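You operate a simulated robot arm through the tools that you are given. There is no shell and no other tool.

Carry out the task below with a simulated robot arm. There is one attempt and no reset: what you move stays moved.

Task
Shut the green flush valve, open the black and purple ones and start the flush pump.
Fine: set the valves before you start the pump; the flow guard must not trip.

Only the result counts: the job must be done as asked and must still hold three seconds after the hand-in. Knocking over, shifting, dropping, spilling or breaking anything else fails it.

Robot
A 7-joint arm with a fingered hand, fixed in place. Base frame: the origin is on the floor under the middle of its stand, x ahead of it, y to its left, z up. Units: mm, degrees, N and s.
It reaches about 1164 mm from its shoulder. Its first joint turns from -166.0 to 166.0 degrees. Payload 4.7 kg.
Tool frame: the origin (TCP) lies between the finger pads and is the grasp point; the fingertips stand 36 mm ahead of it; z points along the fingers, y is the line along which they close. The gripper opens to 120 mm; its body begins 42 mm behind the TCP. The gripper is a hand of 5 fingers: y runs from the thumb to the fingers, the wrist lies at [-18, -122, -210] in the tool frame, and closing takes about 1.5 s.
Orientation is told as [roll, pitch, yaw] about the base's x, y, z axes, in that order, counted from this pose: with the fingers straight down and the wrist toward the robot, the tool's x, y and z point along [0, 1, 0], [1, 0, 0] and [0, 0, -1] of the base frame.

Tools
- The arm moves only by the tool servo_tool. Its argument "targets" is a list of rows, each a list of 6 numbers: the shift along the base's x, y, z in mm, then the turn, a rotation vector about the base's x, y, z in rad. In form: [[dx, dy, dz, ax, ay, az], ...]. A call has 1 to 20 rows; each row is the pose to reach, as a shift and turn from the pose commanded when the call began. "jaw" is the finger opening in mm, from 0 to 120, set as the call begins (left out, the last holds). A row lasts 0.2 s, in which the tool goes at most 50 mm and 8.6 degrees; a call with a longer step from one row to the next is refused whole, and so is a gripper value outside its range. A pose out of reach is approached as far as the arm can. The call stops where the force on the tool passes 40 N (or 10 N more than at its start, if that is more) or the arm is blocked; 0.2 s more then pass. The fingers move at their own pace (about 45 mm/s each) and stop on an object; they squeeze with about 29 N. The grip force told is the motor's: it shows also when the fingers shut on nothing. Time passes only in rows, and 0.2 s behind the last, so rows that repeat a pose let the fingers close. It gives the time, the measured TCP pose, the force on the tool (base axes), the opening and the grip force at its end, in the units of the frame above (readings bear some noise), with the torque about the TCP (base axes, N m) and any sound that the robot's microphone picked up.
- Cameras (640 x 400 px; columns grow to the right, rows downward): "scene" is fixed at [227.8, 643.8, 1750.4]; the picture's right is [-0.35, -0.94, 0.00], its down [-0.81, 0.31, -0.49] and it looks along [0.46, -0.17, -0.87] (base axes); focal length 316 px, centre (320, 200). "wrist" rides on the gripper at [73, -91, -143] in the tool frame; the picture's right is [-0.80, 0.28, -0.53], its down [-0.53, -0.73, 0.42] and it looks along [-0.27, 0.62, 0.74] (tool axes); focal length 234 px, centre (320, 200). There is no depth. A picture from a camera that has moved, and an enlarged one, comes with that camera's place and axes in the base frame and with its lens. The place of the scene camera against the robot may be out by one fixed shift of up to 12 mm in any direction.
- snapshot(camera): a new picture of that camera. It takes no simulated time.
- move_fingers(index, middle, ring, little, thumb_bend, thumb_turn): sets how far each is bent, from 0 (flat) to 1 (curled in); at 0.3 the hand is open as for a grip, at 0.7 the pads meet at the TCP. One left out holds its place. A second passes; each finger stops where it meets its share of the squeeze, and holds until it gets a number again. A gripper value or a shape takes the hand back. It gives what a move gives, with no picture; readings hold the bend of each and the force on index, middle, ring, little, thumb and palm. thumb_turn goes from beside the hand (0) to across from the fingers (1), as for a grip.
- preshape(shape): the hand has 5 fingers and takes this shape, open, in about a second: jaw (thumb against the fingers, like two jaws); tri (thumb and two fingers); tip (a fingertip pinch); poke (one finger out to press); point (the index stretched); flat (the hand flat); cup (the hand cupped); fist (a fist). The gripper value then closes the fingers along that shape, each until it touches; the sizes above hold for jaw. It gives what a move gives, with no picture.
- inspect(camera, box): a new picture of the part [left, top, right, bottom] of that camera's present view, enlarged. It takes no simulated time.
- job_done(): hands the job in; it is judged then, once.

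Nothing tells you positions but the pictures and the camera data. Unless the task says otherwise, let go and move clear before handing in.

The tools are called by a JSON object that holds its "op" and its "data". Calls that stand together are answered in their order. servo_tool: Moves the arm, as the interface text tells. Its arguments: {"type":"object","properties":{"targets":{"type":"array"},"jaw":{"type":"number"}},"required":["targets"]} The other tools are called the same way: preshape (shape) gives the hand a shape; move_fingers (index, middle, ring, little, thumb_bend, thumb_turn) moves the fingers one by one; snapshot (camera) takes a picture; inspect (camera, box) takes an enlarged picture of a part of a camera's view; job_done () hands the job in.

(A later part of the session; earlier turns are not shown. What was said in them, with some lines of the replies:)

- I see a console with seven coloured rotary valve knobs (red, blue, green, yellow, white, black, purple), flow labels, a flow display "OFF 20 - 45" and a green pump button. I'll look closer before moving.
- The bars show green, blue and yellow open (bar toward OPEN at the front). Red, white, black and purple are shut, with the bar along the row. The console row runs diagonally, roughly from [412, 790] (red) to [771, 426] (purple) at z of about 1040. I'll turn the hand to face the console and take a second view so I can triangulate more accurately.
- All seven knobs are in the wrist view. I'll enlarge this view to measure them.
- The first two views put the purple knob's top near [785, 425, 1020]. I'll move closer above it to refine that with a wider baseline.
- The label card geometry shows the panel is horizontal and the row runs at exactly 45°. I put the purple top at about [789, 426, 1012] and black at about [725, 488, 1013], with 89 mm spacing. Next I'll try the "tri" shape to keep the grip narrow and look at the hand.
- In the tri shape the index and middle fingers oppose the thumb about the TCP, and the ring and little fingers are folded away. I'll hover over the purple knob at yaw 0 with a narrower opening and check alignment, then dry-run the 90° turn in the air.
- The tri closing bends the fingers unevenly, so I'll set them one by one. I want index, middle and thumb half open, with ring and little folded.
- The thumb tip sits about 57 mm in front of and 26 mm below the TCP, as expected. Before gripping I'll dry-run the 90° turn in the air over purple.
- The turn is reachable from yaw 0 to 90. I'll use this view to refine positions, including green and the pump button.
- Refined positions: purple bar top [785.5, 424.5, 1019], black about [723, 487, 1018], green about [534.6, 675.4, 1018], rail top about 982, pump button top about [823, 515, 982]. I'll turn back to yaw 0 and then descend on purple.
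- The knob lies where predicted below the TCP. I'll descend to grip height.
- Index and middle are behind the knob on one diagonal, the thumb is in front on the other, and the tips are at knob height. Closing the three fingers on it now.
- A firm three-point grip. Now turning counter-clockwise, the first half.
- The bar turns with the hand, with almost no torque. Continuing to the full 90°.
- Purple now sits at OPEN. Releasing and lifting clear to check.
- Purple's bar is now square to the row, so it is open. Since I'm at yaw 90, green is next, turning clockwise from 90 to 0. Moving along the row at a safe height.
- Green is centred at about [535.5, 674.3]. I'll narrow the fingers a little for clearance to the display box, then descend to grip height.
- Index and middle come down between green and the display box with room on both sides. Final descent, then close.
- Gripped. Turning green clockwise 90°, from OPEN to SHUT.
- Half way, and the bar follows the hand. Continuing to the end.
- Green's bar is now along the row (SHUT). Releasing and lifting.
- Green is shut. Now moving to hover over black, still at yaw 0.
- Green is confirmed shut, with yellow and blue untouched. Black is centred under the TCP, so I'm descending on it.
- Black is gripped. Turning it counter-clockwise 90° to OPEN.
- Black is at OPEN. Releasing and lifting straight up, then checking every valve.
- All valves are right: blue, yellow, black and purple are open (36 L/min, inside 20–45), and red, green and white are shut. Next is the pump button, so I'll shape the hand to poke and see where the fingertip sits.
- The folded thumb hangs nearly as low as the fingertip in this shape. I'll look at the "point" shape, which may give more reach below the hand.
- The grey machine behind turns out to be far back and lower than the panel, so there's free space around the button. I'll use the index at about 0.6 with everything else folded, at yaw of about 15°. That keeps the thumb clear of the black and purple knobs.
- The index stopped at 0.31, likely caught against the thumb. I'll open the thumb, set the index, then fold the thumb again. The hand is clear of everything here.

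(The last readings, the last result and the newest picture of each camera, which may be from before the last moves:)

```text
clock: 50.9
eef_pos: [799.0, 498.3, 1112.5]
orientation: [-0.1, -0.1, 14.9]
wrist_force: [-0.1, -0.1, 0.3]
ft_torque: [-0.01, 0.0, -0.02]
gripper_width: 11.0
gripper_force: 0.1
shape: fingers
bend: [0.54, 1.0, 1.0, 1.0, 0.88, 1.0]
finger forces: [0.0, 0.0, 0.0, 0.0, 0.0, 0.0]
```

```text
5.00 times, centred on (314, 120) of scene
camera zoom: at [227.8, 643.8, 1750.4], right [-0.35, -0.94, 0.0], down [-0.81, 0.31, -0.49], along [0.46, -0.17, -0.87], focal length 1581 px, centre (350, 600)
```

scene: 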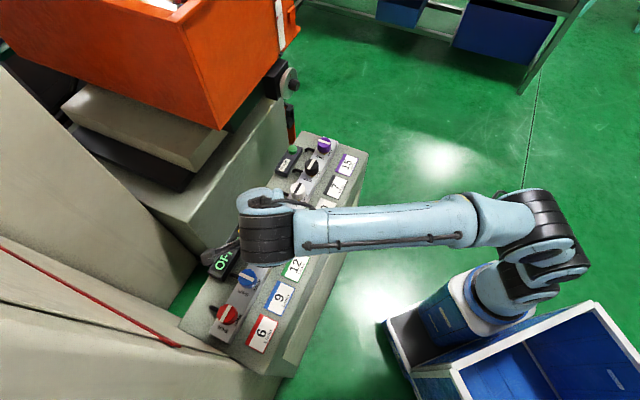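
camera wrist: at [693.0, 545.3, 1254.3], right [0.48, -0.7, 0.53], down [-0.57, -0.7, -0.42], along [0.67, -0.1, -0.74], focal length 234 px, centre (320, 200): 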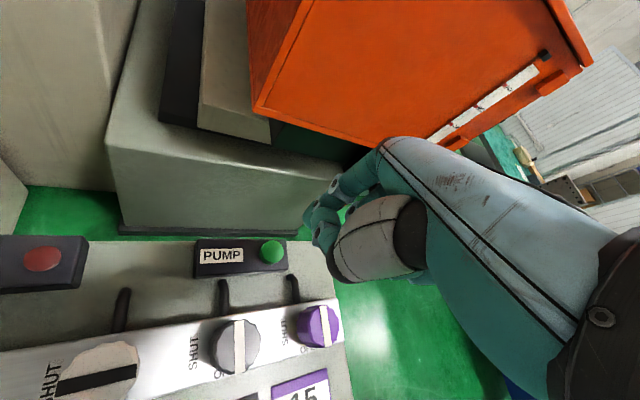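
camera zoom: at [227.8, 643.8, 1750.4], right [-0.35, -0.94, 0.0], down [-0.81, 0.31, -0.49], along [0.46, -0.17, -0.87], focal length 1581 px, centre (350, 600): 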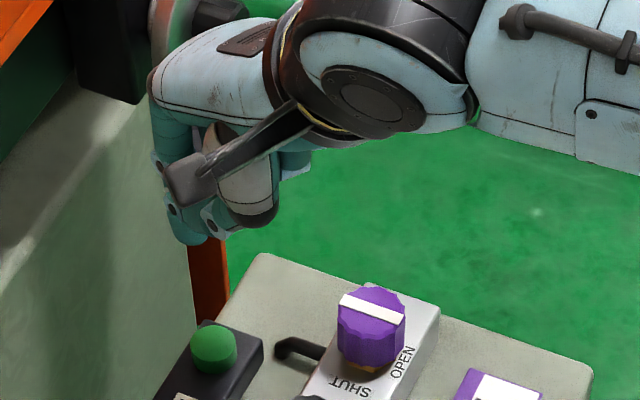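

The thumb caught the index again. I'll open up and repeat the order that worked before: poke shape first, then fold the middle finger.

{"op": "move_fingers", "data": {"thumb_bend": 0.3, "index": 0.4, "middle": 0.4}}

{"op": "preshape", "data": {"shape": "poke"}}

{"op": "move_fingers", "data": {"middle": 1.0, "index": 0.6}}

{"op": "snapshot", "data": {"camera": "wrist"}}

{"op": "inspect", "data": {"camera": "wrist", "box": [240, 160, 432, 280]}}

{"op": "inspect", "data": {"camera": "scene", "box": [250, 80, 378, 160]}}

```text
clock: 51.9
eef_pos: [800.0, 498.6, 1111.9]
orientation: [0.0, 0.0, 14.9]
wrist_force: [0.7, 0.5, 0.2]
ft_torque: [-0.02, 0.02, -0.02]
gripper_width: 107.2
gripper_force: 0.1
shape: fingers
bend: [0.4, 0.4, 1.0, 1.0, 0.3, 0.98]
finger forces: [0.1, 0.0, 0.0, 0.1, 0.0, 0.0]
```

```text
clock: 52.8
eef_pos: [799.1, 498.6, 1113.1]
orientation: [0.0, 0.0, 15.1]
wrist_force: [-0.5, 0.7, 0.2]
ft_torque: [0.0, 0.0, -0.02]
gripper_width: 0.2
gripper_force: 0.2
shape: poke
bend: [0.7, 0.7, 0.99, 0.99, 1.0, 1.0]
finger forces: [0.0, 0.0, 0.0, 0.0, 0.0, 0.1]
```

```text
clock: 53.8
eef_pos: [799.9, 498.2, 1111.6]
orientation: [0.0, -0.1, 14.9]
wrist_force: [0.8, -0.6, -0.1]
ft_torque: [0.01, -0.03, 0.01]
gripper_width: 47.9
gripper_force: 0.1
shape: fingers
bend: [0.6, 1.0, 0.99, 0.99, 1.0, 1.0]
finger forces: [0.1, 0.0, 0.1, 0.0, 0.1, 0.0]
```

```text
taken
camera wrist: at [693.0, 545.3, 1254.4], right [0.48, -0.7, 0.53], down [-0.57, -0.7, -0.42], along [0.67, -0.1, -0.74], focal length 234 px, centre (320, 200)
```

wrist: 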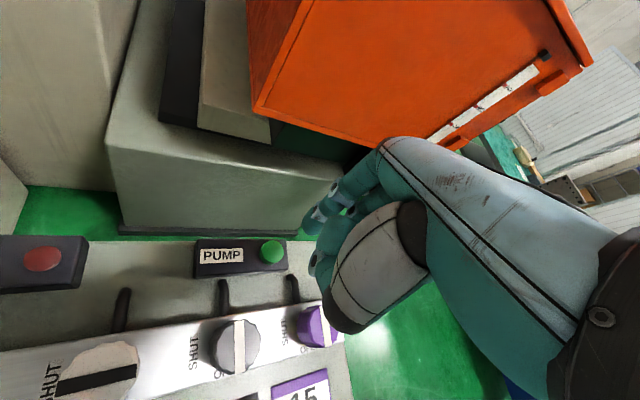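

```text
3.33 times, centred on (336, 220) of wrist
camera zoom: at [693.0, 545.3, 1254.4], right [0.48, -0.7, 0.53], down [-0.57, -0.7, -0.42], along [0.67, -0.1, -0.74], focal length 781 px, centre (267, 133)
```

zoom: 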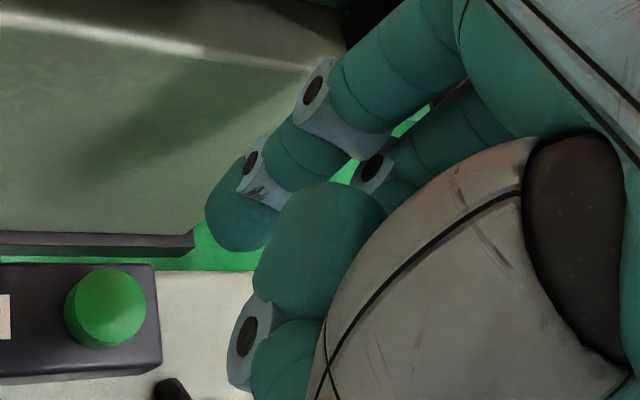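

```text
5.00 times, centred on (314, 120) of scene
camera zoom: at [227.8, 643.8, 1750.4], right [-0.35, -0.94, 0.0], down [-0.81, 0.31, -0.49], along [0.46, -0.17, -0.87], focal length 1581 px, centre (350, 600)
```

zoom: 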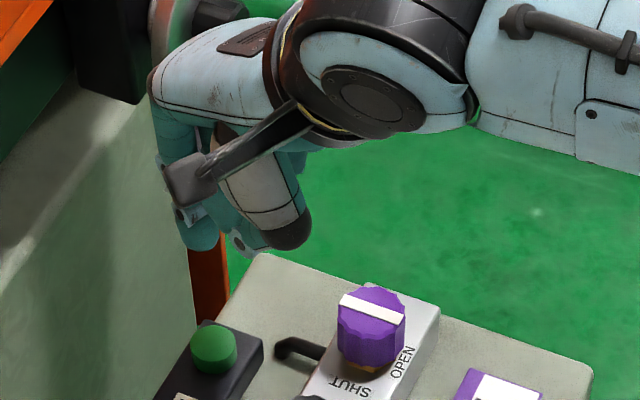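

The poke configuration is right. The button centre comes out consistently at about [823.5, 515.3, 982], and the fingertip is about [19.5, 16] ahead of the TCP. Descending part way to check alignment.

{"op": "servo_tool", "data": {"targets": [[4, 0.6, -15, 0, 0, 0], [4, 0.6, -30, 0, 0, 0], [4, 0.6, -45, 0, 0, 0], [4, 0.6, -60, 0, 0, 0], [4, 0.6, -70, 0, 0, 0], [4, 0.6, -70, 0, 0, 0]]}}

{"op": "snapshot", "data": {"camera": "wrist"}}

{"op": "inspect", "data": {"camera": "wrist", "box": [230, 160, 422, 280]}}

{"op": "inspect", "data": {"camera": "scene", "box": [250, 100, 378, 180]}}

```text
clock: 55.2
eef_pos: [803.6, 499.6, 1042.7]
orientation: [0.0, 0.0, 14.9]
wrist_force: [0.7, 0.0, 1.8]
ft_torque: [-0.01, -0.01, 0.0]
gripper_width: 48.5
gripper_force: 0.0
shape: fingers
bend: [0.6, 1.0, 0.99, 0.99, 1.0, 1.0]
finger forces: [0.0, 0.0, 0.0, 0.0, 0.0, 0.0]
```

```text
taken
camera wrist: at [697.6, 546.6, 1184.6], right [0.48, -0.7, 0.53], down [-0.57, -0.7, -0.42], along [0.67, -0.1, -0.74], focal length 234 px, centre (320, 200)
```

wrist: 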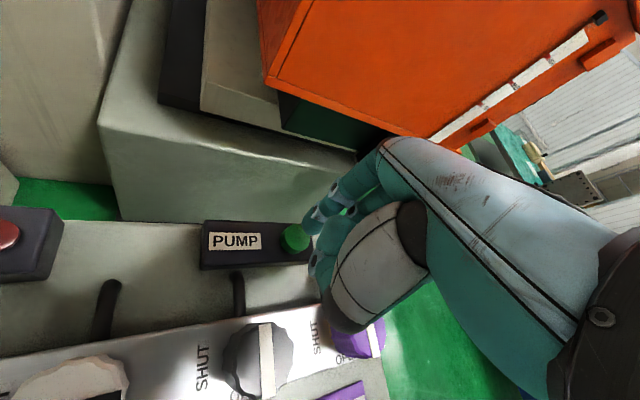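

```text
3.33 times, centred on (326, 220) of wrist
camera zoom: at [697.6, 546.6, 1184.6], right [0.48, -0.7, 0.53], down [-0.57, -0.7, -0.42], along [0.67, -0.1, -0.74], focal length 781 px, centre (300, 133)
```

zoom: 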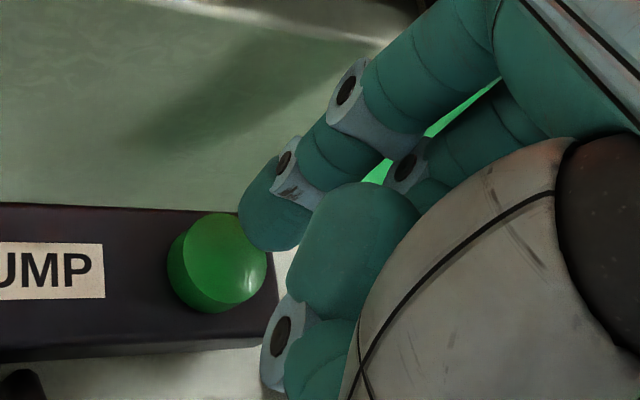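

```text
5.00 times, centred on (314, 140) of scene
camera zoom: at [227.8, 643.8, 1750.4], right [-0.35, -0.94, 0.0], down [-0.81, 0.31, -0.49], along [0.46, -0.17, -0.87], focal length 1581 px, centre (350, 500)
```

zoom: 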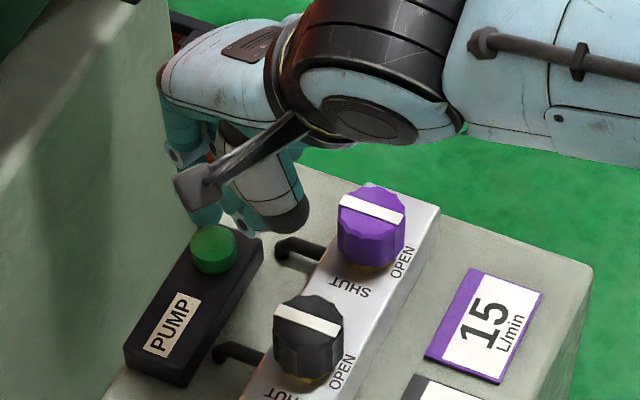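

The button top lies directly below the fingertip, with about a 20 mm gap and matching lateral position. Descending slowly now.

{"op": "servo_tool", "data": {"targets": [[0, 0, -6, 0, 0, 0], [0, 0, -12, 0, 0, 0], [0, 0, -17, 0, 0, 0], [0, 0, -17, 0, 0, 0]]}}

{"op": "inspect", "data": {"camera": "wrist", "box": [230, 160, 422, 280]}}

{"op": "inspect", "data": {"camera": "scene", "box": [250, 100, 378, 180]}}

```text
clock: 56.2
eef_pos: [804.6, 499.7, 1026.3]
orientation: [0.1, 0.1, 15.0]
wrist_force: [0.6, -0.1, 1.4]
ft_torque: [0.0, -0.04, 0.01]
gripper_width: 48.2
gripper_force: 1.0
shape: fingers
bend: [0.6, 1.0, 0.99, 0.99, 1.0, 1.0]
finger forces: [1.6, 0.1, 0.1, 0.0, 0.0, 0.0]
```

```text
3.33 times, centred on (326, 220) of wrist
camera zoom: at [698.2, 546.6, 1167.8], right [0.48, -0.7, 0.53], down [-0.57, -0.7, -0.42], along [0.67, -0.1, -0.74], focal length 781 px, centre (300, 133)
```

zoom: 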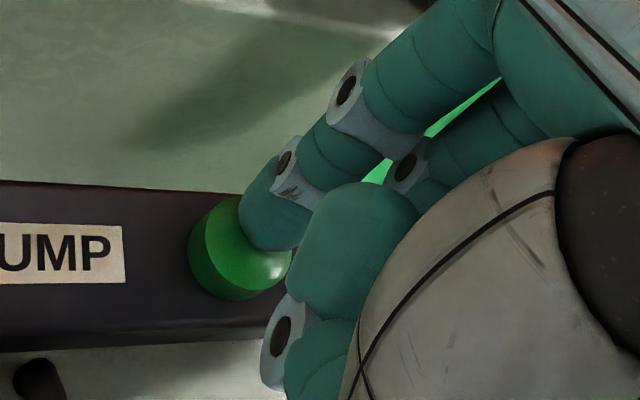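

```text
5.00 times, centred on (314, 140) of scene
camera zoom: at [227.8, 643.8, 1750.4], right [-0.35, -0.94, 0.0], down [-0.81, 0.31, -0.49], along [0.46, -0.17, -0.87], focal length 1581 px, centre (350, 500)
```

zoom: 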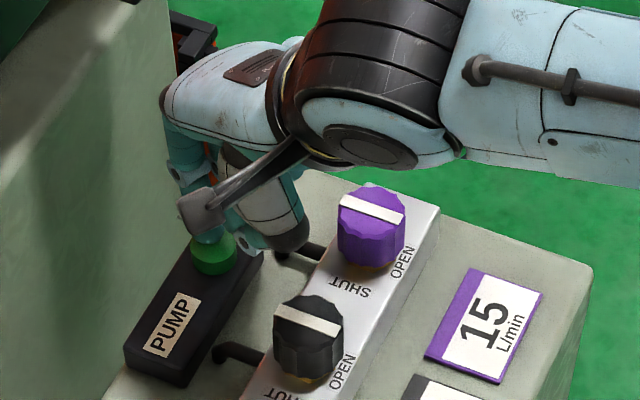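

The fingertip has just touched (1.6 N on the index). Pressing down in small steps.

{"op": "servo_tool", "data": {"targets": [[0, 0, -1.5, 0, 0, 0], [0, 0, -3, 0, 0, 0], [0, 0, -4.5, 0, 0, 0], [0, 0, -6, 0, 0, 0], [0, 0, -6, 0, 0, 0]]}}

{"op": "inspect", "data": {"camera": "scene", "box": [190, 100, 350, 300]}}

{"op": "snapshot", "data": {"camera": "wrist"}}

```text
clock: 57.4
eef_pos: [804.3, 499.4, 1021.3]
orientation: [0.1, -0.2, 15.0]
wrist_force: [1.1, 0.4, 11.1]
ft_torque: [0.26, -0.29, -0.03]
gripper_width: 48.1
gripper_force: 5.8
shape: fingers
bend: [0.6, 1.0, 0.99, 0.99, 1.0, 1.0]
finger forces: [11.1, 0.0, 0.0, 0.0, 0.0, 0.0]
heard: click
```

```text
2.00 times, centred on (270, 200) of scene
camera zoom: at [227.8, 643.8, 1750.4], right [-0.35, -0.94, 0.0], down [-0.81, 0.31, -0.49], along [0.46, -0.17, -0.87], focal length 632 px, centre (420, 200)
```

zoom: 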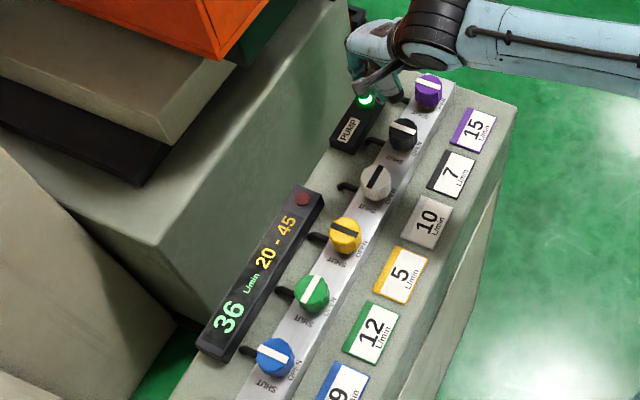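

```text
taken
camera wrist: at [697.8, 546.0, 1163.3], right [0.48, -0.7, 0.52], down [-0.57, -0.7, -0.43], along [0.67, -0.09, -0.74], focal length 234 px, centre (320, 200)
```

wrist: 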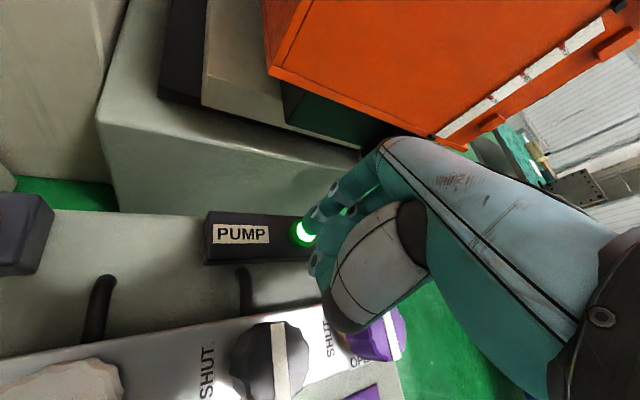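

The button clicked and lit up, and the display reads 36 L/min, inside 20–45. I'll lift straight up and move clear, then check that it still holds.

{"op": "servo_tool", "data": {"targets": [[0, 0, 5, 0, 0, 0], [0, 0, 20, 0, 0, 0], [0, 0, 50, 0, 0, 0], [0, 0, 90, 0, 0, 0], [0, 0, 130, 0, 0, 0], [-25, -15, 170, 0, 0, 0], [-60, -40, 200, 0, 0, 0], [-95, -70, 220, 0, 0, 0], [-130, -100, 230, 0, 0, 0], [-165, -130, 240, 0, 0, 0], [-195, -160, 245, 0, 0, 0], [-195, -160, 245, 0, 0, 0]]}}

{"op": "snapshot", "data": {"camera": "scene"}}

{"op": "inspect", "data": {"camera": "scene", "box": [190, 120, 370, 232]}}

{"op": "inspect", "data": {"camera": "scene", "box": [180, 210, 340, 310]}}

```text
refused: row 7 steps farther than a row can; nothing moved
```

```text
taken
```

scene: 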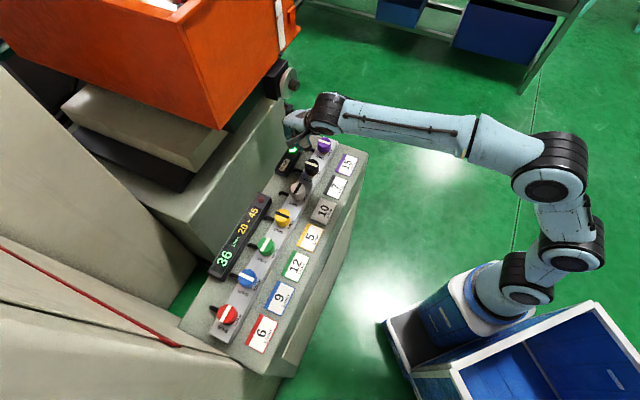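

```text
3.56 times, centred on (280, 176) of scene
camera zoom: at [227.8, 643.8, 1750.4], right [-0.35, -0.94, 0.0], down [-0.81, 0.31, -0.49], along [0.46, -0.17, -0.87], focal length 1124 px, centre (462, 285)
```

zoom: 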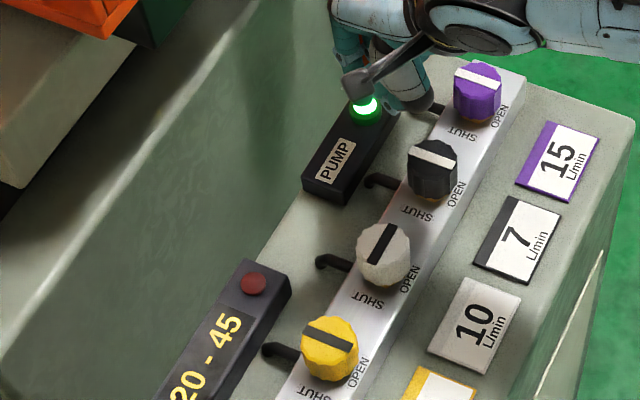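

```text
4.00 times, centred on (260, 260) of scene
camera zoom: at [227.8, 643.8, 1750.4], right [-0.35, -0.94, 0.0], down [-0.81, 0.31, -0.49], along [0.46, -0.17, -0.87], focal length 1264 px, centre (560, -40)
```

zoom: 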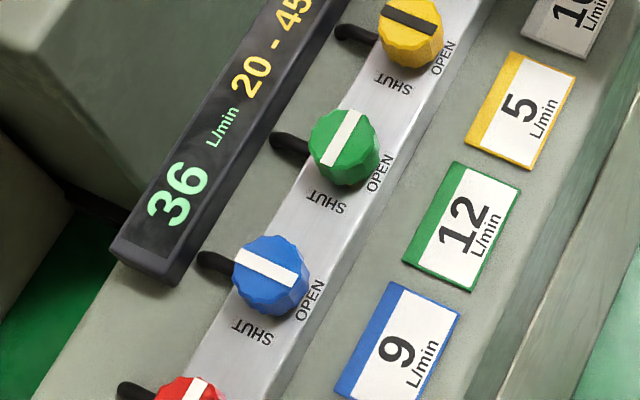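

The call was refused because one step was too long, so nothing moved. The pump is running at 36 L/min and the guard lamp is dark. Lifting again with smaller steps.

{"op": "servo_tool", "data": {"targets": [[0, 0, 5, 0, 0, 0], [0, 0, 20, 0, 0, 0], [0, 0, 50, 0, 0, 0], [0, 0, 90, 0, 0, 0], [0, 0, 130, 0, 0, 0], [-15, -10, 160, 0, 0, 0], [-40, -30, 185, 0, 0, 0], [-68, -55, 205, 0, 0, 0], [-96, -80, 220, 0, 0, 0], [-126, -105, 230, 0, 0, 0], [-156, -130, 240, 0, 0, 0], [-156, -130, 240, 0, 0, 0]]}}

{"op": "snapshot", "data": {"camera": "scene"}}

{"op": "inspect", "data": {"camera": "scene", "box": [200, 120, 380, 232]}}

{"op": "inspect", "data": {"camera": "scene", "box": [180, 210, 340, 350]}}

```text
clock: 60.0
eef_pos: [647.4, 369.4, 1261.8]
orientation: [0.1, 0.0, 14.9]
wrist_force: [-0.4, 0.4, 0.5]
ft_torque: [0.0, 0.01, -0.02]
gripper_width: 48.3
gripper_force: 0.1
shape: fingers
bend: [0.6, 1.0, 0.99, 0.99, 1.0, 1.0]
finger forces: [0.1, 0.1, 0.0, 0.1, 0.0, 0.0]
```

```text
taken
```

scene: 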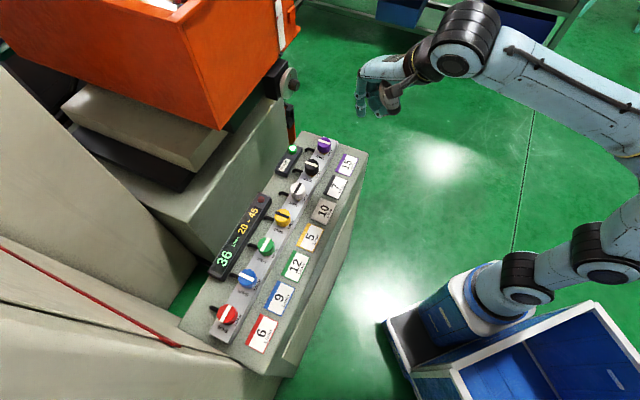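

```text
3.56 times, centred on (290, 176) of scene
camera zoom: at [227.8, 643.8, 1750.4], right [-0.35, -0.94, 0.0], down [-0.81, 0.31, -0.49], along [0.46, -0.17, -0.87], focal length 1124 px, centre (427, 285)
```

zoom: 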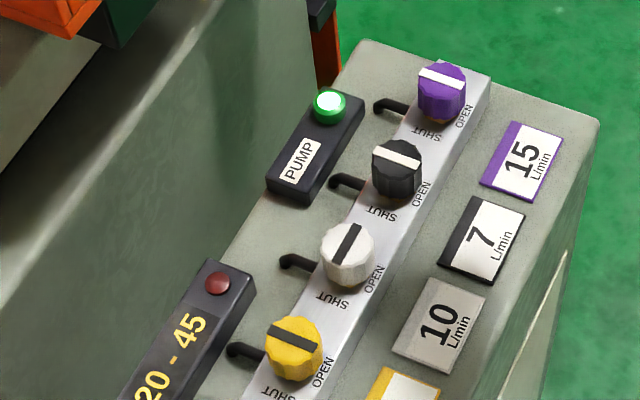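

```text
2.86 times, centred on (260, 280) of scene
camera zoom: at [227.8, 643.8, 1750.4], right [-0.35, -0.94, 0.0], down [-0.81, 0.31, -0.49], along [0.46, -0.17, -0.87], focal length 903 px, centre (491, -29)
```

zoom: 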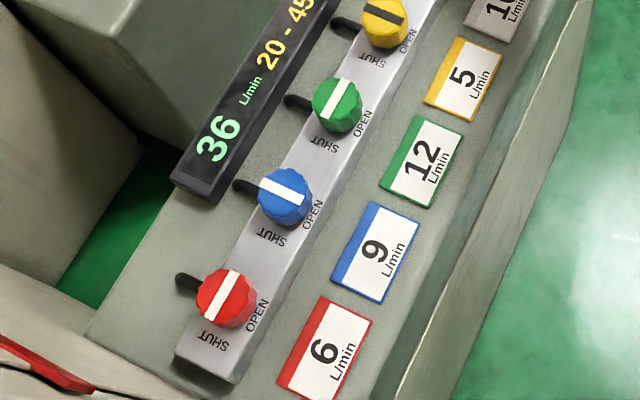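

The hand is clear, the pump lamp is lit, the display shows 36 L/min and the guard lamp is dark. Green is shut, black and purple are open, and the other valves are unchanged. I'll wait a moment to confirm it holds.

{"op": "servo_tool", "data": {"targets": [[0, 0, 0, 0, 0, 0], [0, 0, 0, 0, 0, 0], [0, 0, 0, 0, 0, 0], [0, 0, 0, 0, 0, 0], [0, 0, 0, 0, 0, 0], [0, 0, 0, 0, 0, 0], [0, 0, 0, 0, 0, 0], [0, 0, 0, 0, 0, 0], [0, 0, 0, 0, 0, 0], [0, 0, 0, 0, 0, 0], [0, 0, 0, 0, 0, 0], [0, 0, 0, 0, 0, 0], [0, 0, 0, 0, 0, 0], [0, 0, 0, 0, 0, 0], [0, 0, 0, 0, 0, 0]]}}

{"op": "inspect", "data": {"camera": "scene", "box": [190, 120, 370, 300]}}

```text
clock: 63.2
eef_pos: [647.0, 369.4, 1261.0]
orientation: [0.0, 0.0, 15.0]
wrist_force: [-0.2, -0.3, 0.2]
ft_torque: [-0.03, -0.02, 0.04]
gripper_width: 48.0
gripper_force: 0.1
shape: fingers
bend: [0.6, 1.0, 0.99, 0.99, 1.0, 1.0]
finger forces: [0.0, 0.1, 0.1, 0.1, 0.1, 0.0]
```

```text
2.22 times, centred on (280, 210) of scene
camera zoom: at [227.8, 643.8, 1750.4], right [-0.35, -0.94, 0.0], down [-0.81, 0.31, -0.49], along [0.46, -0.17, -0.87], focal length 702 px, centre (409, 178)
```

zoom: 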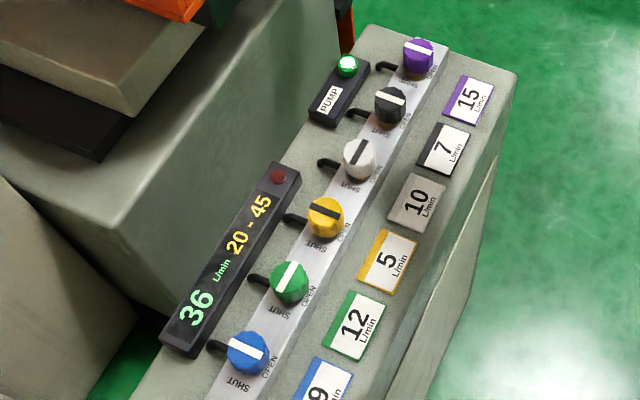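

The state holds: 36 L/min, pump lamp on, guard lamp dark, valves as asked. Handing in.

{"op": "job_done", "data": {}}

```text
The job is handed in.
```

The job is done and handed in. The green valve is shut, the black and purple valves are open, and the flush pump is running.

- **Flow:** the display shows 36 L/min, inside the 20–45 range. The guard lamp stayed dark, including when I checked again about three seconds after moving clear.
- **Order:** all three valves were set before I pressed the pump button, and I pressed it once.
- **Other valves:** blue and yellow are still open, and red and white are still shut.

The hand is clear of the console, and nothing else was touched or moved.
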